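You operate a simulated robot arm through the tools that you are given. There is no shell and no other tool. Be economical: measure what you need, move in short steps, check, and stop when the job is done.

Carry out the task below with a simulated robot arm. There is one attempt and no reset: what you move stays moved.

TASK
Close the sealer tray.

It is judged by the outcome, as a careful person would: the job done as asked, and still so three seconds after it is handed in. It fails if anything else is knocked over, pushed out of place, dropped, spilled or broken.

THE ROBOT
A 6-joint arm with a two-finger parallel gripper on a trunk, on a base that drives. Base frame: it is fixed to the floor where the robot stands at the start and does not move with it; the origin is under the middle of the robot, x ahead of it, y to its left, z up. Lengths are in mm, angles in degrees, forces in N, time in s.
Its first joint turns from -166.0 to 166.0 degrees. Places, roughly: sealer tray [900, 0, 900]. Payload 3.43 kg.
The tool frame sits at the grasp point between the pads (the TCP): z along the fingers, y along the line on which they close. The tips reach 34 mm beyond it. The gripper opens to 128 mm. The fingers are 24 mm wide and 12 mm thick; the gripper's body (48 by 130 mm) begins 96 mm behind the TCP.
Orientation is that of the tool frame in the base frame, as [roll, pitch, yaw] about the fixed x, y, z axes, in that order (R = Rz(yaw) Ry(pitch) Rx(roll)). With the fingers straight down and closing along the base's y, the tool's x points along the base's -x, its y along +y and its z along -z.

THE INTERFACE
- The arm moves only by the tool drive_tool. Its argument "plan" is a list of rows, each a list of 3 entries, a list of its own where there are three numbers: the turn, a rotation vector about the base's x, y, z in degrees, then the shift along the base's x, y, z in mm, then the opening, from 0 (shut) to 1 (fully open). In form: [[[ax, ay, az], [tx, ty, tz], jaw], ...]. A call has 1 to 8 rows; each row is the pose to reach, as a shift and turn from the pose commanded when the call began. A row lasts 0.2 s, in which the tool goes at most 50 mm and 8.6 degrees; a call with a longer step from one row to the next is refused whole, and so is a gripper value outside its range. A pose out of reach is approached as far as the arm can. The call stops where the force on the tool passes 40 N (or 10 N more than at its start, if that is more) or the arm is blocked; 0.2 s more then pass. Each finger travels about 153 mm/s and halts on what it meets, pressing with about 27 N; the grip force reading is that of the motor and also rises with nothing between the fingers. The clock runs only during rows and for 0.2 s after the last one: add rows that repeat a pose to give the fingers time. It gives the time, the measured TCP pose, the force on the tool (base axes), the opening and the grip force at its end, in the units of the frame above (readings bear some noise).
- Cameras (640 x 400 px; columns grow to the right, rows downward): "scene" is now at [171.5, 201.4, 1240.9]; the picture's right is [-0.19, -0.98, 0.00], its down [-0.17, 0.03, -0.99] and it looks along [0.97, -0.19, -0.17] (base axes); focal length 274 px, centre (320, 200). "wrist" rides on the gripper at [76, -11, -160] in the tool frame; the picture's right is [0.15, 0.99, 0.00], its down [-0.88, 0.13, -0.45] and it looks along [-0.45, 0.07, 0.89] (tool axes); focal length 234 px, centre (320, 200). There is no depth. A picture from a camera that has moved, and an enlarged one, comes with that camera's place and axes in the base frame and with its lens.
- camera(camera): a new picture of that camera. No time passes.
- steer(legs): drives the robot by 1 to 6 legs, each [ahead, left, turn to the left] in mm, mm and degrees, along the robot's own axes; the way and the turn of a leg run together, so that a leg with both is an arc; at most 1500 mm and 180 degrees a leg. The arm and the cameras ride along, it lands a little off, and it stops where it bumps. It gives what a move gives.
- pan_tilt(pan, tilt): turns the head with the scene camera to pan (to the left, within 143 degrees either way) and tilt (down, from -29 to 69), counted from straight ahead of the robot. It gives what a move gives.
- inspect(camera, box): a new picture of the part [left, top, right, bottom] of that camera's present view, enlarged. No time passes.
- close_job(): hands the job in; it is judged then, once.

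Work in short steps. Places have to be worked out from the pictures, the camera data and where the tool is seen: move nearer, look again, correct. Check each grasp and each placing, and mend what went wrong. You have 120 turns and 90 pictures in all, those below and enlarged ones among them. Open the gripper and draw the arm clear of the work before you hand the job in, unless the task says otherwise; then end with one line.

The tools are called after "Request:" as name(argument=value, ...) on one line, values as JSON. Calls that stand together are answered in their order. drive_tool: Moves the arm, as the interface text tells. Its arguments: {"type":"object","properties":{"plan":{"type":"array","items":{"type":"array"}}},"required":["plan"]} The other tools are called the same way: steer (legs) drives the base; pan_tilt (pan, tilt) turns the head that bears the scene camera; camera (camera) takes a picture; inspect (camera, box) takes an enlarged picture of a part of a camera's view; close_job () hands the job in.

At the start:

```text
t: 0.0
tool_pos: [658.9, 180.3, 1105.1]
tcp_rot: [-180.0, 0.2, 179.9]
ft_force: [-0.1, 0.0, -0.7]
opening: 128.3
grasp_force: 0.1
robot x, y, heading: [-0.1, -0.4, 0.1]
head pan, tilt: [-11.2, 9.8]
```

scene: 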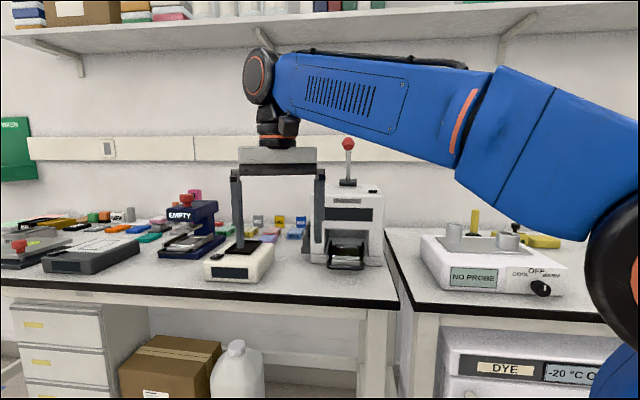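
wrist: 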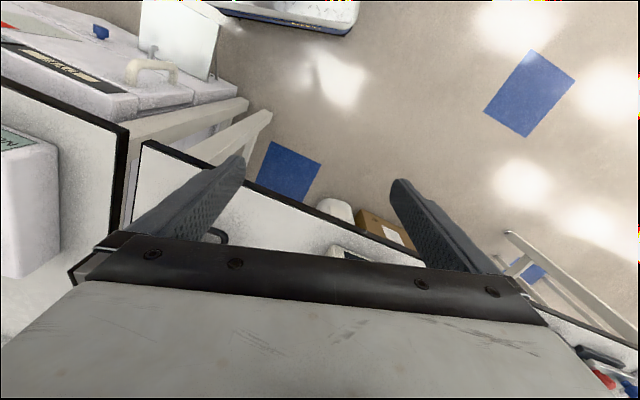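

The sealer is likely the white device with the red lever knob near column 347; I'll enlarge it to see its tray.

Request:
inspect(camera="scene", box=[270, 120, 430, 290])

Request:
inspect(camera="scene", box=[0, 160, 320, 300])

```text
2.35 times, centred on (350, 205) of scene
camera zoom: at [171.5, 201.4, 1240.9], right [-0.19, -0.98, 0.0], down [-0.17, 0.03, -0.99], along [0.97, -0.19, -0.17], focal length 646 px, centre (249, 188)
```

zoom: 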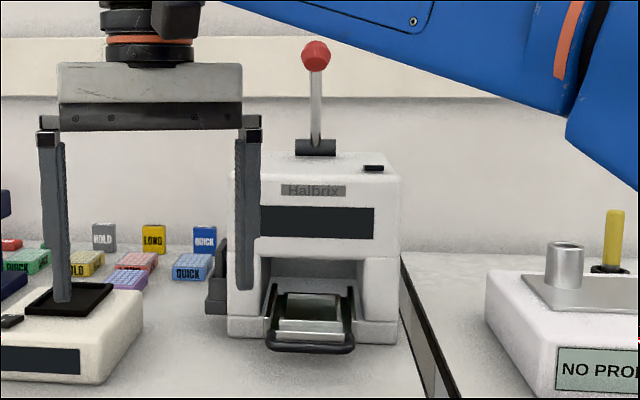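

```text
2.00 times, centred on (160, 230) of scene
camera zoom: at [171.5, 201.4, 1240.9], right [-0.19, -0.98, 0.0], down [-0.17, 0.03, -0.99], along [0.97, -0.19, -0.17], focal length 549 px, centre (640, 140)
```

zoom: 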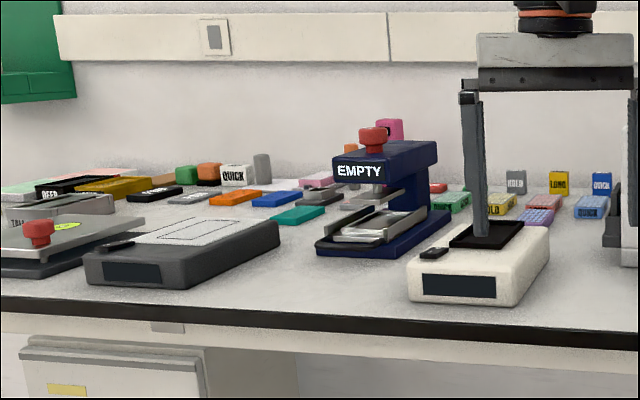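

The tray is pulled out on its black U-handle, at about x≈870, y≈-10. I'll tilt the fingers forward, shift right to line up, and use the wrist camera to look at the tray.

Request:
drive_tool(plan=[[[0, -8, 0], [-15, -30, 0], 0.6], [[0, -16, 0], [-35, -65, 0], 0.3], [[0, -24, 0], [-55, -100, 0], 0], [[0, -32, 0], [-75, -135, 0], 0], [[0, -40, 0], [-95, -165, 0], 0], [[0, -45, 0], [-110, -190, 0], 0], [[0, -45, 0], [-110, -190, 0], 0]])

Request:
camera(camera="wrist")

Request:
camera(camera="scene")

```text
t: 1.6
tool_pos: [549.2, -9.1, 1105.2]
tcp_rot: [179.9, 45.1, -179.9]
ft_force: [-0.4, 0.7, -0.1]
opening: 0.0
grasp_force: 27.0
robot x, y, heading: [-1.4, -1.1, 0.2]
head pan, tilt: [-11.2, 9.8]
```

```text
85 pictures are left
camera wrist: at [382.2, -20.8, 1162.7], right [-0.1, 0.99, -0.1], down [0.3, 0.13, 0.95], along [0.95, 0.07, -0.31], focal length 234 px, centre (320, 200)
```

wrist: 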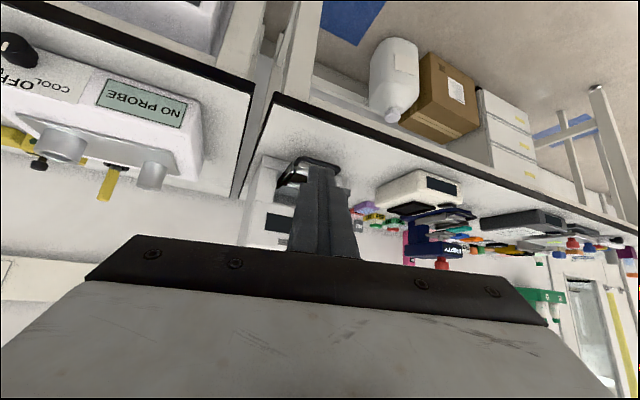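

```text
84 pictures are left
camera scene: at [171.5, 201.3, 1240.9], right [-0.19, -0.98, 0.0], down [-0.17, 0.03, -0.99], along [0.97, -0.19, -0.17], focal length 274 px, centre (320, 200)
```

scene: 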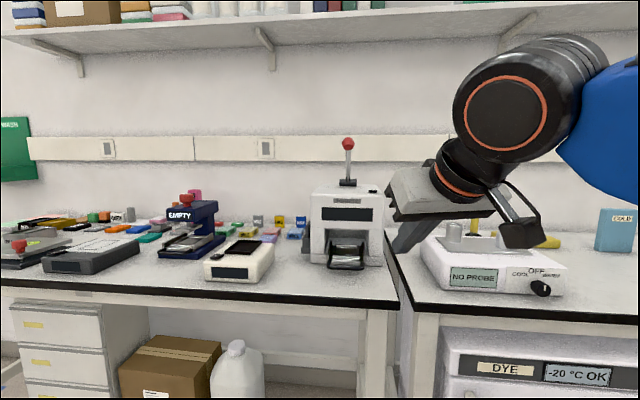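

Request:
inspect(camera="wrist", box=[230, 120, 390, 260])

Request:
inspect(camera="scene", box=[300, 170, 400, 280])

```text
2.86 times, centred on (310, 190) of wrist
camera zoom: at [382.2, -20.8, 1162.7], right [-0.1, 0.99, -0.1], down [0.3, 0.13, 0.95], along [0.95, 0.07, -0.31], focal length 669 px, centre (349, 229)
```

zoom: 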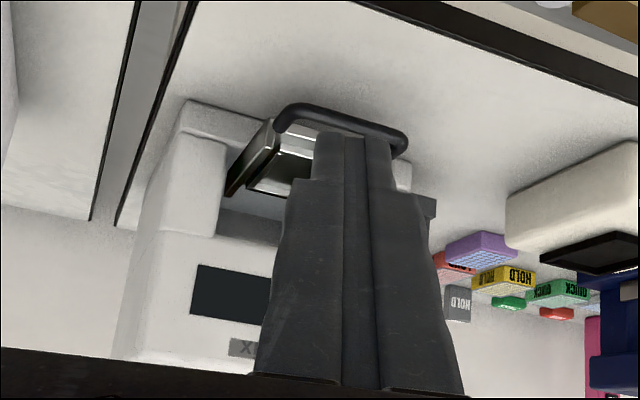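

```text
3.64 times, centred on (350, 225) of scene
camera zoom: at [171.5, 201.3, 1240.9], right [-0.19, -0.98, 0.0], down [-0.17, 0.03, -0.99], along [0.97, -0.19, -0.17], focal length 998 px, centre (211, 109)
```

zoom: 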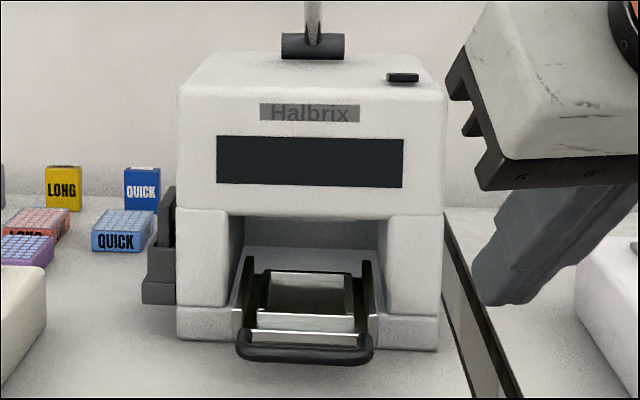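

The two views put the handle bar at about (840, 0, 935), and the device is yawed about -16°. I'll go to a spot short of and above the bar, with a steeper tilt and yaw matched to the device.

Request:
drive_tool(plan=[[[0.5, 4, -4], [30, 7, -15], 0], [[1, 8, -8], [65, 14, -35], 0], [[1.5, 12, -12], [100, 20, -55], 0], [[2.1, 15, -16], [135, 26, -75], 0], [[2.1, 15, -16], [165, 32, -90], 0], [[2.1, 15, -16], [190, 37, -105], 0]])

Request:
camera(camera="wrist")

Request:
inspect(camera="scene", box=[250, 140, 450, 290])

```text
t: 3.0
tool_pos: [738.2, 26.8, 1000.2]
tcp_rot: [179.9, 30.1, 163.8]
ft_force: [0.2, -0.4, -0.3]
opening: 0.0
grasp_force: 27.1
robot x, y, heading: [-2.0, 1.4, 0.3]
head pan, tilt: [-11.2, 9.8]
```

```text
81 pictures are left
camera wrist: at [595.9, 57.2, 1099.9], right [0.15, 0.99, -0.07], down [0.55, -0.02, 0.84], along [0.82, -0.17, -0.54], focal length 234 px, centre (320, 200)
```

wrist: 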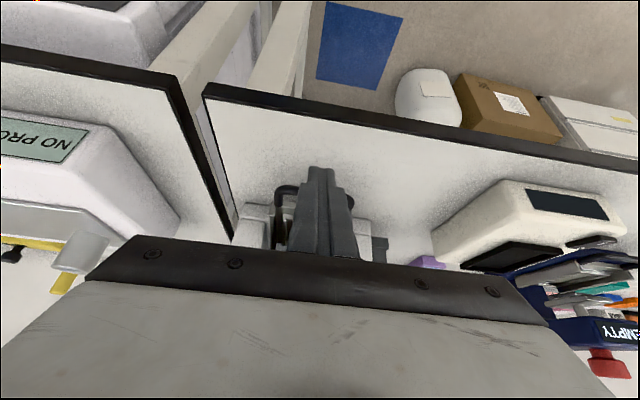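

```text
2.67 times, centred on (350, 215) of scene
camera zoom: at [171.2, 201.2, 1240.9], right [-0.19, -0.98, 0.0], down [-0.17, 0.03, -0.99], along [0.97, -0.19, -0.17], focal length 732 px, centre (240, 160)
```

zoom: 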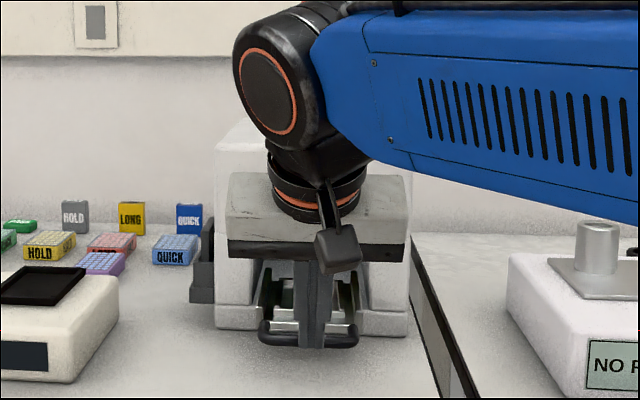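

The finger lines up with the handle centre. I'll lower to bar height, still short of the bar, and check.

Request:
drive_tool(plan=[[[0, 0, 0], [0, 0, -30], 0], [[0, 0, 0], [10, -3, -53], 0], [[0, 0, 0], [10, -3, -53], 0]])

Request:
inspect(camera="wrist", box=[230, 120, 420, 260])

Request:
inspect(camera="scene", box=[300, 200, 400, 280])

```text
t: 3.8
tool_pos: [747.0, 22.9, 946.0]
tcp_rot: [180.0, 30.2, 163.9]
ft_force: [-0.1, -0.2, 0.3]
opening: 0.2
grasp_force: 27.3
robot x, y, heading: [-0.2, 0.9, -0.1]
head pan, tilt: [-11.2, 9.8]
```

```text
2.86 times, centred on (325, 190) of wrist
camera zoom: at [605.7, 53.2, 1045.7], right [0.15, 0.99, -0.07], down [0.55, -0.02, 0.84], along [0.82, -0.17, -0.54], focal length 669 px, centre (306, 229)
```

zoom: 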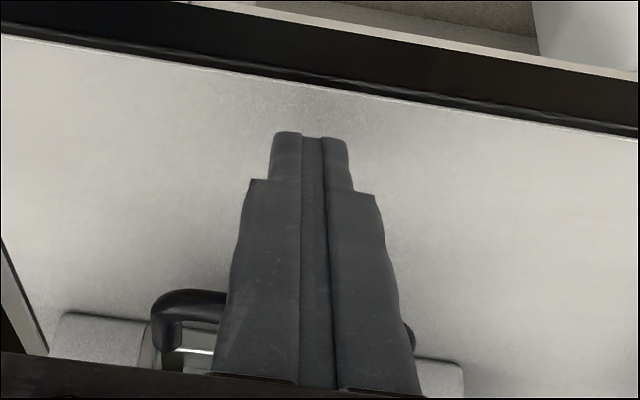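

```text
5.00 times, centred on (350, 240) of scene
camera zoom: at [171.5, 201.4, 1240.9], right [-0.19, -0.98, 0.0], down [-0.17, 0.03, -0.99], along [0.97, -0.19, -0.17], focal length 1372 px, centre (170, 0)
```

zoom: 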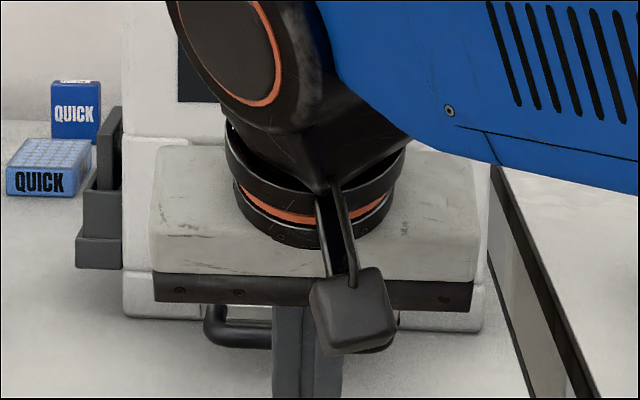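

The fresh estimate puts the bar centre at (843, -2), with the yaw confirmed at about -15.6°. The push line passes within 3 mm of its centre, so I'll advance and push gently.

Request:
drive_tool(plan=[[[0, 0, 0], [29, -8, 0], 0], [[0, 0, 0], [58, -16.5, 0], 0], [[0, 0, 0], [72, -20.5, 0], 0], [[0, 0, 0], [82, -23.5, 0], 0], [[0, 0, 0], [92, -26.5, 0], 0], [[0, 0, 0], [101, -29, 0], 0]])

Request:
camera(camera="wrist")

Request:
inspect(camera="scene", box=[280, 160, 420, 280])

```text
t: 5.2
tool_pos: [850.5, -5.7, 947.6]
tcp_rot: [180.0, 30.0, 163.9]
ft_force: [-1.2, 0.1, -0.8]
opening: 0.1
grasp_force: 27.2
robot x, y, heading: [0.3, 3.5, -0.1]
head pan, tilt: [-11.2, 9.8]
```

```text
77 pictures are left
camera wrist: at [707.0, 24.1, 1045.9], right [0.15, 0.99, -0.07], down [0.55, -0.02, 0.84], along [0.82, -0.17, -0.54], focal length 234 px, centre (320, 200)
```

wrist: 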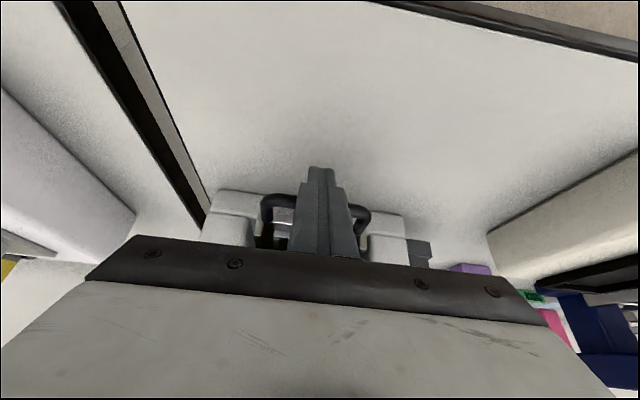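

```text
3.33 times, centred on (350, 220) of scene
camera zoom: at [171.5, 201.3, 1240.9], right [-0.19, -0.98, 0.0], down [-0.17, 0.03, -0.99], along [0.97, -0.19, -0.17], focal length 914 px, centre (220, 133)
```

zoom: 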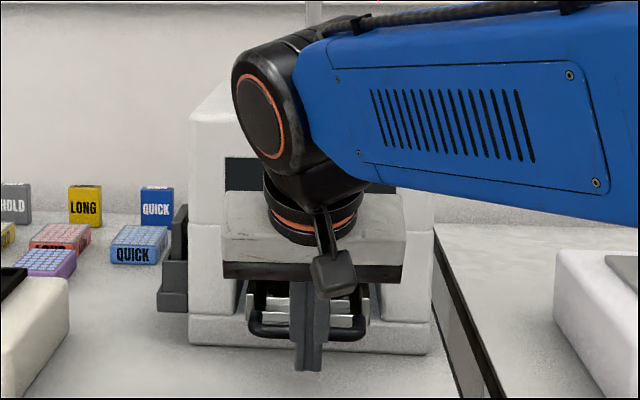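

The tray is sliding in with very little force. I'll continue in small steps.

Request:
drive_tool(plan=[[[0, 0, 0], [8, -2.3, 0], 0], [[0, 0, 0], [16, -4.6, 0], 0], [[0, 0, 0], [24, -6.9, 0], 0], [[0, 0, 0], [31, -8.9, 0], 0]])

Request:
camera(camera="wrist")

Request:
inspect(camera="scene", box=[280, 160, 420, 280])

```text
t: 6.2
tool_pos: [882.1, -14.3, 946.5]
tcp_rot: [-180.0, 30.0, 163.9]
ft_force: [-1.1, 0.6, 0.0]
opening: 0.0
grasp_force: 27.4
robot x, y, heading: [1.7, -1.6, 0.1]
head pan, tilt: [-11.2, 9.8]
```

```text
75 pictures are left
camera wrist: at [738.4, 15.6, 1045.7], right [0.15, 0.99, -0.07], down [0.55, -0.02, 0.84], along [0.82, -0.17, -0.54], focal length 234 px, centre (320, 200)
```

wrist: 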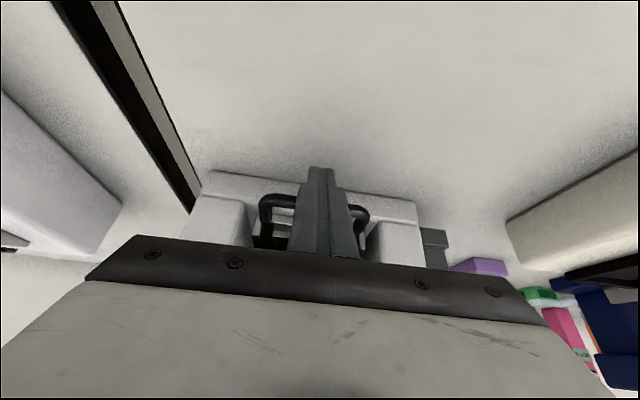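

```text
3.33 times, centred on (350, 220) of scene
camera zoom: at [171.5, 201.4, 1240.9], right [-0.19, -0.98, 0.0], down [-0.17, 0.03, -0.99], along [0.97, -0.19, -0.17], focal length 914 px, centre (220, 133)
```

zoom: 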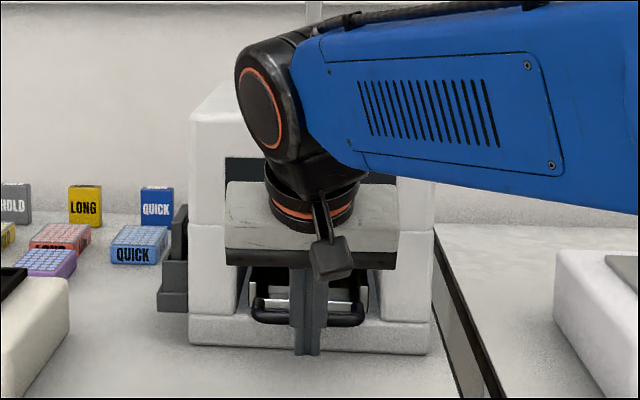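

Tray and tool are moving together. The device's base ledge is about 29 mm ahead of the fingertip, so I'll raise the tip slightly while backing off to clear the bar, then push a bit more and look.

Request:
drive_tool(plan=[[[0, 0, 0], [-6, 1.7, 0], 0], [[0, 0, 0], [-6, 1.7, 8], 0], [[0, 0, 0], [2, -0.6, 8], 0], [[0, 0, 0], [10, -2.9, 8], 0], [[0, 0, 0], [18, -5.2, 8], 0]])

Request:
inspect(camera="wrist", box=[190, 140, 450, 270])

Request:
inspect(camera="scene", box=[310, 210, 390, 270])

```text
t: 7.2
tool_pos: [886.1, -15.8, 953.3]
tcp_rot: [-180.0, 29.6, 163.9]
ft_force: [-5.3, 1.7, -2.5]
opening: 0.4
grasp_force: 26.6
robot x, y, heading: [-2.5, 3.2, 0.0]
head pan, tilt: [-11.2, 9.8]
stopped in row 5: the force on the tool passed its limit (the readings are from after the stop); the commanded pose is now the measured one
```

```text
2.46 times, centred on (320, 205) of wrist
camera zoom: at [743.8, 14.3, 1053.4], right [0.15, 0.99, -0.07], down [0.56, -0.02, 0.83], along [0.82, -0.17, -0.55], focal length 576 px, centre (320, 188)
```

zoom: 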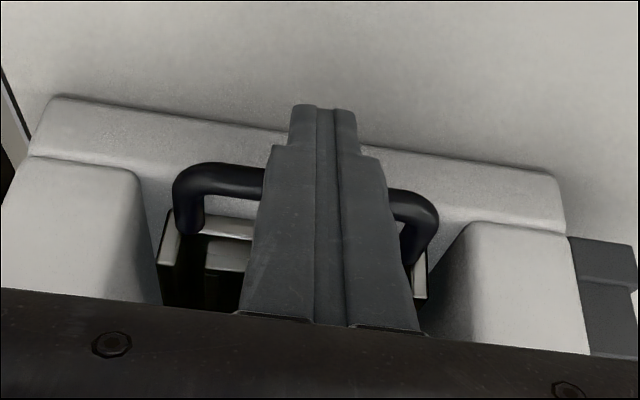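

```text
6.67 times, centred on (350, 240) of scene
camera zoom: at [170.9, 201.6, 1240.9], right [-0.19, -0.98, 0.0], down [-0.17, 0.03, -0.99], along [0.97, -0.19, -0.17], focal length 1829 px, centre (120, -67)
```

zoom: 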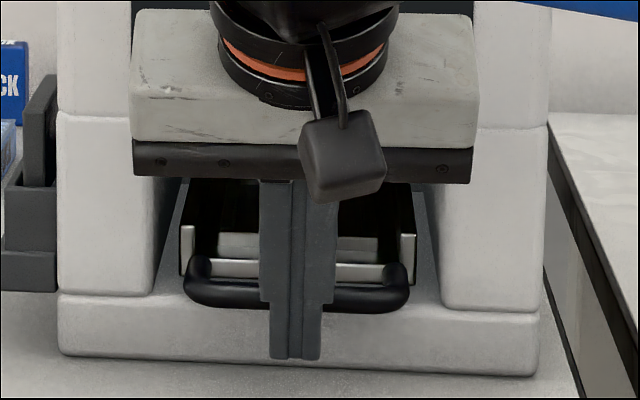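

Force passed the limit: either the tray hit its end stop or the fingertip met the ledge. I'll back off and look unobstructed.

Request:
drive_tool(plan=[[[0, 0, 0], [-25, 7, 0], 0], [[0, 0, 0], [-60, 17, 20], 0], [[0, 0, 0], [-90, 60, 40], 0], [[0, 0, 0], [-100, 100, 70], 0], [[0, 0, 0], [-120, 140, 90], 0], [[0, 0, 0], [-140, 185, 100], 0]])

Request:
camera(camera="scene")

Request:
camera(camera="wrist")

Request:
inspect(camera="scene", box=[300, 170, 400, 280])

```text
refused: row 3 steps farther than a row can; nothing moved
```

```text
71 pictures are left
camera scene: at [170.9, 201.6, 1240.9], right [-0.19, -0.98, 0.0], down [-0.17, 0.03, -0.99], along [0.97, -0.19, -0.17], focal length 274 px, centre (320, 200)
```

scene: 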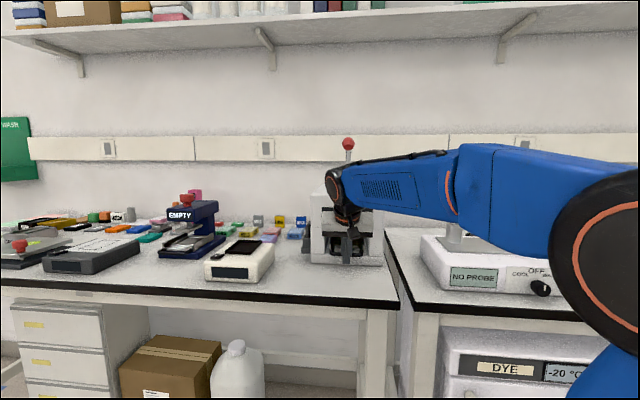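

```text
70 pictures are left
camera wrist: at [743.8, 14.3, 1053.4], right [0.15, 0.99, -0.07], down [0.56, -0.02, 0.83], along [0.82, -0.17, -0.55], focal length 234 px, centre (320, 200)
```

wrist: 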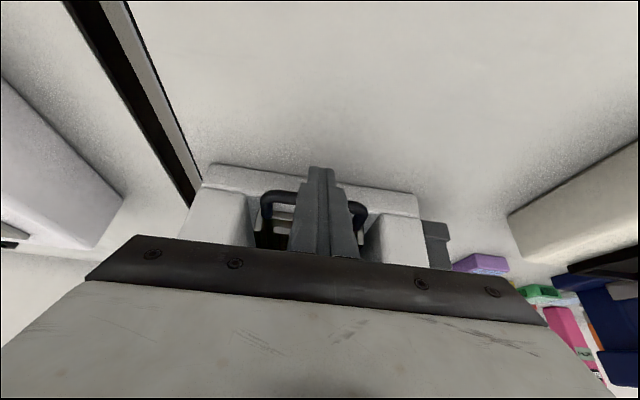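

```text
3.64 times, centred on (350, 225) of scene
camera zoom: at [170.9, 201.6, 1240.9], right [-0.19, -0.98, 0.0], down [-0.17, 0.03, -0.99], along [0.97, -0.19, -0.17], focal length 998 px, centre (211, 109)
```

zoom: 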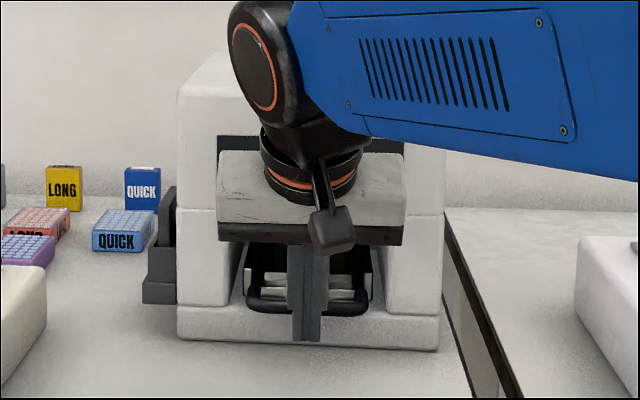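

The move was refused because one step was too long, so nothing moved. The device itself hasn't moved (its corner pixels are the same as before). I'll retry the retreat with shorter steps.

Request:
drive_tool(plan=[[[0, 0, 0], [-25, 7, 0], 0], [[0, 0, 0], [-60, 17, 20], 0], [[0, 0, 0], [-95, 27, 40], 0], [[0, 0, 0], [-130, 37, 60], 0], [[0, 0, 0], [-165, 47, 80], 0], [[0, 0, 0], [-200, 57, 100], 0], [[0, 0, 0], [-240, 67, 120], 0]])

Request:
inspect(camera="wrist", box=[190, 100, 450, 270])

Request:
inspect(camera="scene", box=[300, 170, 400, 280])

```text
t: 8.8
tool_pos: [647.3, 52.5, 1074.3]
tcp_rot: [-179.9, 29.6, 163.9]
ft_force: [0.3, 0.5, 0.3]
opening: 0.2
grasp_force: 27.6
robot x, y, heading: [-1.5, 1.4, 0.1]
head pan, tilt: [-11.2, 9.8]
```

```text
2.35 times, centred on (320, 185) of wrist
camera zoom: at [504.9, 81.9, 1174.4], right [0.15, 0.99, -0.07], down [0.56, -0.02, 0.83], along [0.82, -0.17, -0.55], focal length 551 px, centre (320, 235)
```

zoom: 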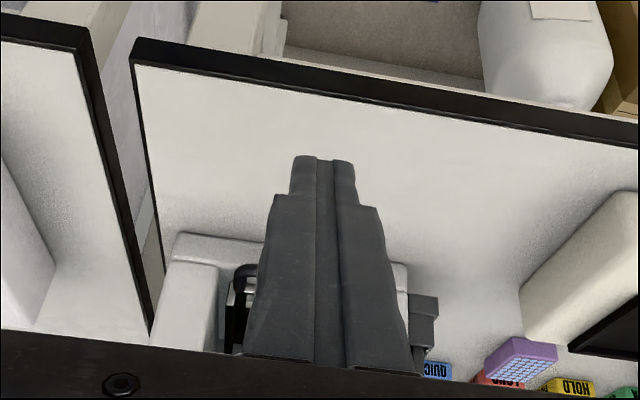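

```text
3.64 times, centred on (350, 225) of scene
camera zoom: at [171.4, 201.6, 1240.8], right [-0.19, -0.98, 0.0], down [-0.17, 0.03, -0.99], along [0.97, -0.19, -0.17], focal length 998 px, centre (211, 109)
```

zoom: 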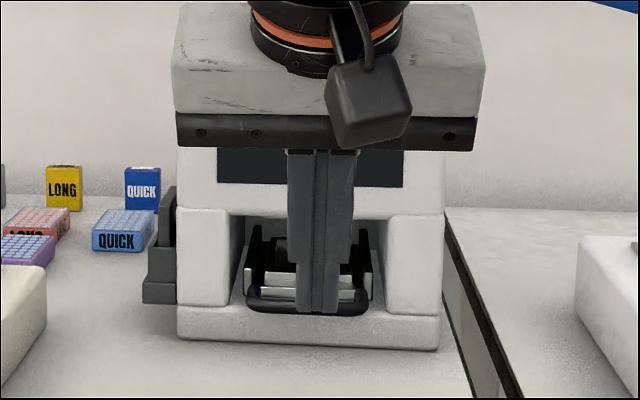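

The tool still hides the tray, so I'll move it left and up.

Request:
drive_tool(plan=[[[0, 0, 0], [-10, 40, 20], 0], [[0, 0, 0], [-20, 80, 40], 0], [[0, 0, 0], [-30, 120, 60], 0], [[0, 0, 0], [-40, 160, 80], 0], [[0, 0, 0], [-50, 200, 90], 0], [[0, 0, 0], [-60, 240, 100], 0]])

Request:
inspect(camera="wrist", box=[60, 120, 320, 270])

Request:
inspect(camera="scene", box=[300, 170, 400, 280])

```text
t: 10.2
tool_pos: [586.0, 289.4, 1173.8]
tcp_rot: [180.0, 29.6, 163.7]
ft_force: [-1.3, -0.2, 0.9]
opening: 0.3
grasp_force: 27.2
robot x, y, heading: [-3.9, -1.2, 0.2]
head pan, tilt: [-11.2, 9.8]
```

```text
2.46 times, centred on (190, 195) of wrist
camera zoom: at [444.1, 320.1, 1273.9], right [0.15, 0.99, -0.07], down [0.56, -0.03, 0.83], along [0.82, -0.17, -0.55], focal length 576 px, centre (640, 212)
```

zoom: 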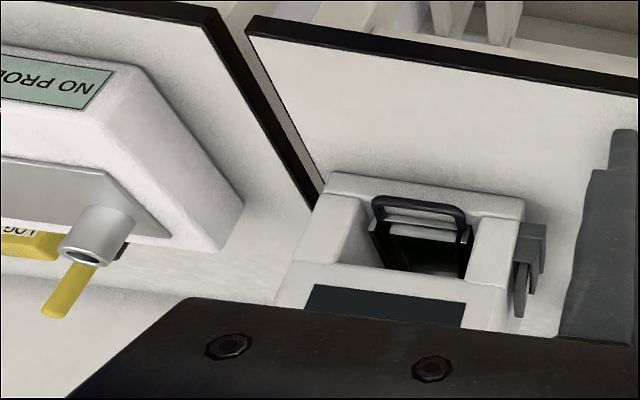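

```text
3.64 times, centred on (350, 225) of scene
camera zoom: at [171.1, 201.1, 1240.9], right [-0.19, -0.98, 0.0], down [-0.17, 0.03, -0.99], along [0.97, -0.19, -0.17], focal length 998 px, centre (211, 109)
```

zoom: 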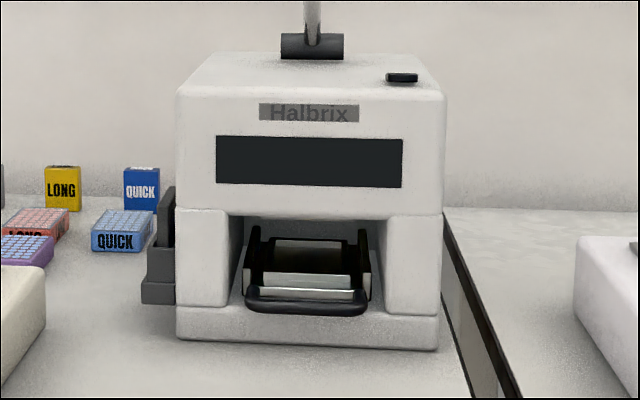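

The tray now sits inside the cavity, with the bar close to the ledge front; it moved roughly 85–90 mm and the device stayed put. To make sure this is the real end stop and not a partial jam, I'll go back and press once more, slowly.

Request:
drive_tool(plan=[[[0, 0, 0], [10, -40, -10], 0], [[0, 0, 0], [20, -80, -25], 0], [[0, 0, 0], [30, -120, -45], 0], [[0, 0, 0], [40, -160, -65], 0], [[0, 0, 0], [50, -200, -85], 0], [[0, 0, 0], [61, -237, -100], 0]])

Request:
drive_tool(plan=[[[0, 0, 0], [40, -11, -20], 0], [[0, 0, 0], [80, -23, -40], 0], [[0, 0, 0], [120, -34, -60], 0], [[0, 0, 0], [155, -44, -80], 0], [[0, 0, 0], [190, -54, -101], 0], [[0, 0, 0], [220, -63, -120], 0], [[0, 0, 0], [230, -65, -120], 0]])

Request:
drive_tool(plan=[[[0, 0, 0], [3, -0.9, 0], 0], [[0, 0, 0], [6, -1.7, 0], 0], [[0, 0, 0], [9, -2.6, 0], 0], [[0, 0, 0], [12, -3.4, 0], 0], [[0, 0, 0], [15, -4.3, 0], 0], [[0, 0, 0], [18, -5.2, 0], 0]])

Request:
inspect(camera="wrist", box=[190, 140, 450, 270])

```text
t: 11.6
tool_pos: [647.1, 54.8, 1071.4]
tcp_rot: [180.0, 29.6, 164.0]
ft_force: [0.1, -0.8, -0.1]
opening: 0.1
grasp_force: 27.4
robot x, y, heading: [0.0, 1.0, -0.0]
head pan, tilt: [-11.2, 9.8]
```

```text
t: 13.2
tool_pos: [877.3, -10.4, 951.7]
tcp_rot: [-180.0, 29.5, 163.9]
ft_force: [0.3, -0.4, -0.4]
opening: 0.0
grasp_force: 26.9
robot x, y, heading: [1.9, -1.0, 0.2]
head pan, tilt: [-11.2, 9.8]
```

```text
t: 14.3
tool_pos: [887.5, -12.9, 950.8]
tcp_rot: [-179.9, 29.3, 163.9]
ft_force: [-7.0, 2.0, -1.0]
opening: 0.0
grasp_force: 27.0
robot x, y, heading: [-2.2, 0.8, 0.1]
head pan, tilt: [-11.2, 9.8]
stopped in row 5: the force on the tool passed its limit (the readings are from after the stop); the commanded pose is now the measured one
```

```text
2.46 times, centred on (320, 205) of wrist
camera zoom: at [746.0, 16.3, 1052.8], right [0.15, 0.99, -0.07], down [0.56, -0.03, 0.83], along [0.81, -0.17, -0.56], focal length 576 px, centre (320, 188)
```

zoom: 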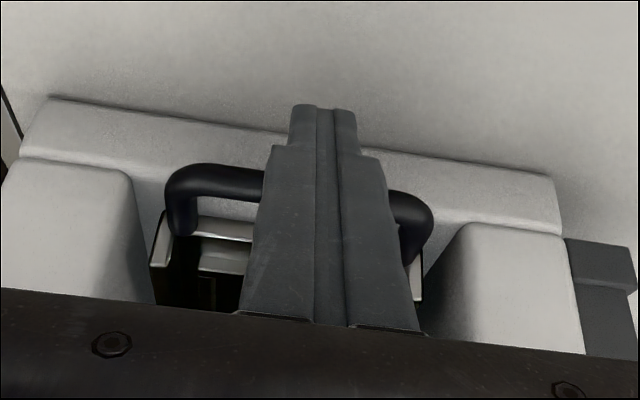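

It stopped at the same place. To rule out the fingertip catching the ledge rather than the tray bottoming out, I'll back off, raise 10 mm so the tip is above the ledge, and press again.

Request:
drive_tool(plan=[[[0, 0, 0], [-15, 4, 0], 0], [[0, 0, 0], [-15, 4, 11], 0], [[0, 0, 0], [-15, 4, 11], 0]])

Request:
drive_tool(plan=[[[0, 0, 0], [4, -1.1, 0], 0], [[0, 0, 0], [8, -2.2, 0], 0], [[0, 0, 0], [12, -3.4, 0], 0], [[0, 0, 0], [15, -4.3, 0], 0], [[0, 0, 0], [18, -5.2, 0], 0], [[0, 0, 0], [21, -6, 0], 0], [[0, 0, 0], [24, -7, 0], 0]])

Request:
inspect(camera="wrist", box=[190, 140, 450, 270])

Request:
inspect(camera="scene", box=[310, 210, 390, 270])

```text
t: 15.2
tool_pos: [873.2, -10.6, 962.6]
tcp_rot: [-179.9, 29.3, 164.0]
ft_force: [-1.0, 0.0, -0.4]
opening: 0.0
grasp_force: 26.6
robot x, y, heading: [0.6, 0.8, 0.1]
head pan, tilt: [-11.2, 9.8]
```

```text
t: 16.2
tool_pos: [883.1, -13.4, 964.6]
tcp_rot: [-179.8, 29.1, 163.9]
ft_force: [-13.8, 3.0, 5.6]
opening: 0.2
grasp_force: 27.2
robot x, y, heading: [-5.4, 3.7, 0.1]
head pan, tilt: [-11.2, 9.8]
stopped in row 5: the force on the tool passed its limit (the readings are from after the stop); the commanded pose is now the measured one
```

```text
2.46 times, centred on (320, 205) of wrist
camera zoom: at [742.6, 16.9, 1064.8], right [0.15, 0.99, -0.07], down [0.56, -0.03, 0.83], along [0.81, -0.17, -0.56], focal length 576 px, centre (320, 188)
```

zoom: 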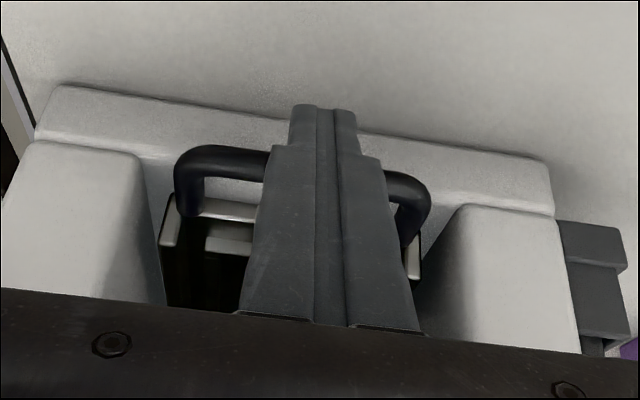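

```text
6.67 times, centred on (350, 240) of scene
camera zoom: at [169.2, 201.9, 1241.0], right [-0.19, -0.98, 0.0], down [-0.17, 0.03, -0.99], along [0.97, -0.19, -0.17], focal length 1829 px, centre (120, -67)
```

zoom: 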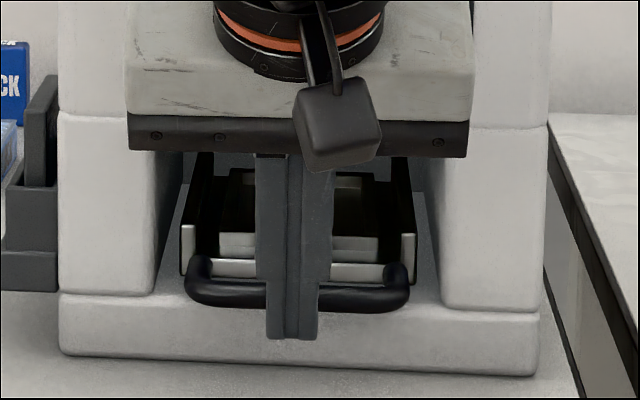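

It stopped 4 mm earlier, as expected if the bar itself is at a hard end stop; the bar and device pixels are unchanged. The tray is fully in, so I'll retract, open the gripper and check.

Request:
drive_tool(plan=[[[0, 0, 0], [-30, 8, 0], 0], [[0, 0, 0], [-65, 18, 20], 0], [[0, 0, 0], [-100, 28, 40], 0], [[0, 0, 0], [-135, 38, 60], 0], [[0, 0, 0], [-170, 48, 80], 0], [[0, 0, 0], [-205, 58, 100], 0], [[0, 0, 0], [-240, 67, 120], 0]])

Request:
drive_tool(plan=[[[0, 0, 0], [-10, 40, 20], 0.3], [[0, 0, 0], [-20, 80, 40], 0.6], [[0, 0, 0], [-30, 120, 60], 1], [[0, 0, 0], [-40, 160, 80], 1], [[0, 0, 0], [-50, 200, 90], 1], [[0, 0, 0], [-60, 240, 100], 1], [[0, 0, 0], [-60, 240, 100], 1]])

Request:
camera(camera="scene")

Request:
inspect(camera="scene", box=[300, 170, 400, 280])

```text
t: 17.8
tool_pos: [646.8, 54.7, 1081.8]
tcp_rot: [-179.9, 29.0, 163.9]
ft_force: [0.9, 0.4, -1.4]
opening: 0.0
grasp_force: 26.8
robot x, y, heading: [0.7, -1.7, -0.1]
head pan, tilt: [-11.2, 9.8]
```

```text
t: 19.4
tool_pos: [584.7, 292.9, 1184.5]
tcp_rot: [-179.8, 28.9, 164.0]
ft_force: [0.5, -0.3, 0.1]
opening: 128.0
grasp_force: 0.0
robot x, y, heading: [-1.0, 2.2, 0.2]
head pan, tilt: [-11.2, 9.8]
```

```text
61 pictures are left
camera scene: at [169.9, 201.8, 1240.9], right [-0.19, -0.98, 0.0], down [-0.17, 0.03, -0.99], along [0.97, -0.19, -0.17], focal length 274 px, centre (320, 200)
```

scene: 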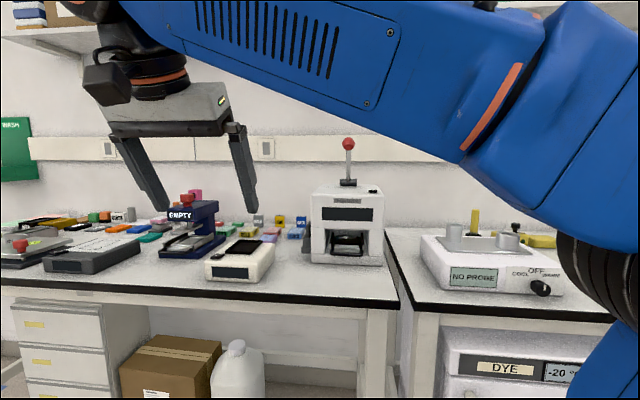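

```text
3.64 times, centred on (350, 225) of scene
camera zoom: at [169.9, 201.8, 1240.9], right [-0.19, -0.98, 0.0], down [-0.17, 0.03, -0.99], along [0.97, -0.19, -0.17], focal length 998 px, centre (211, 109)
```

zoom: 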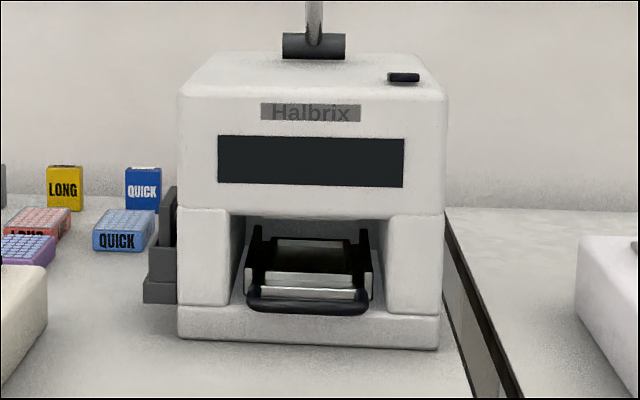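

The tray stayed in at its stop, the device and everything around it are unmoved, and the arm is clear with the gripper open. I'm handing the job in.

Request:
close_job()

```text
The job is handed in.
```

The sealer tray is pushed in to its end stop, nothing else moved, and the arm is clear with the gripper open.
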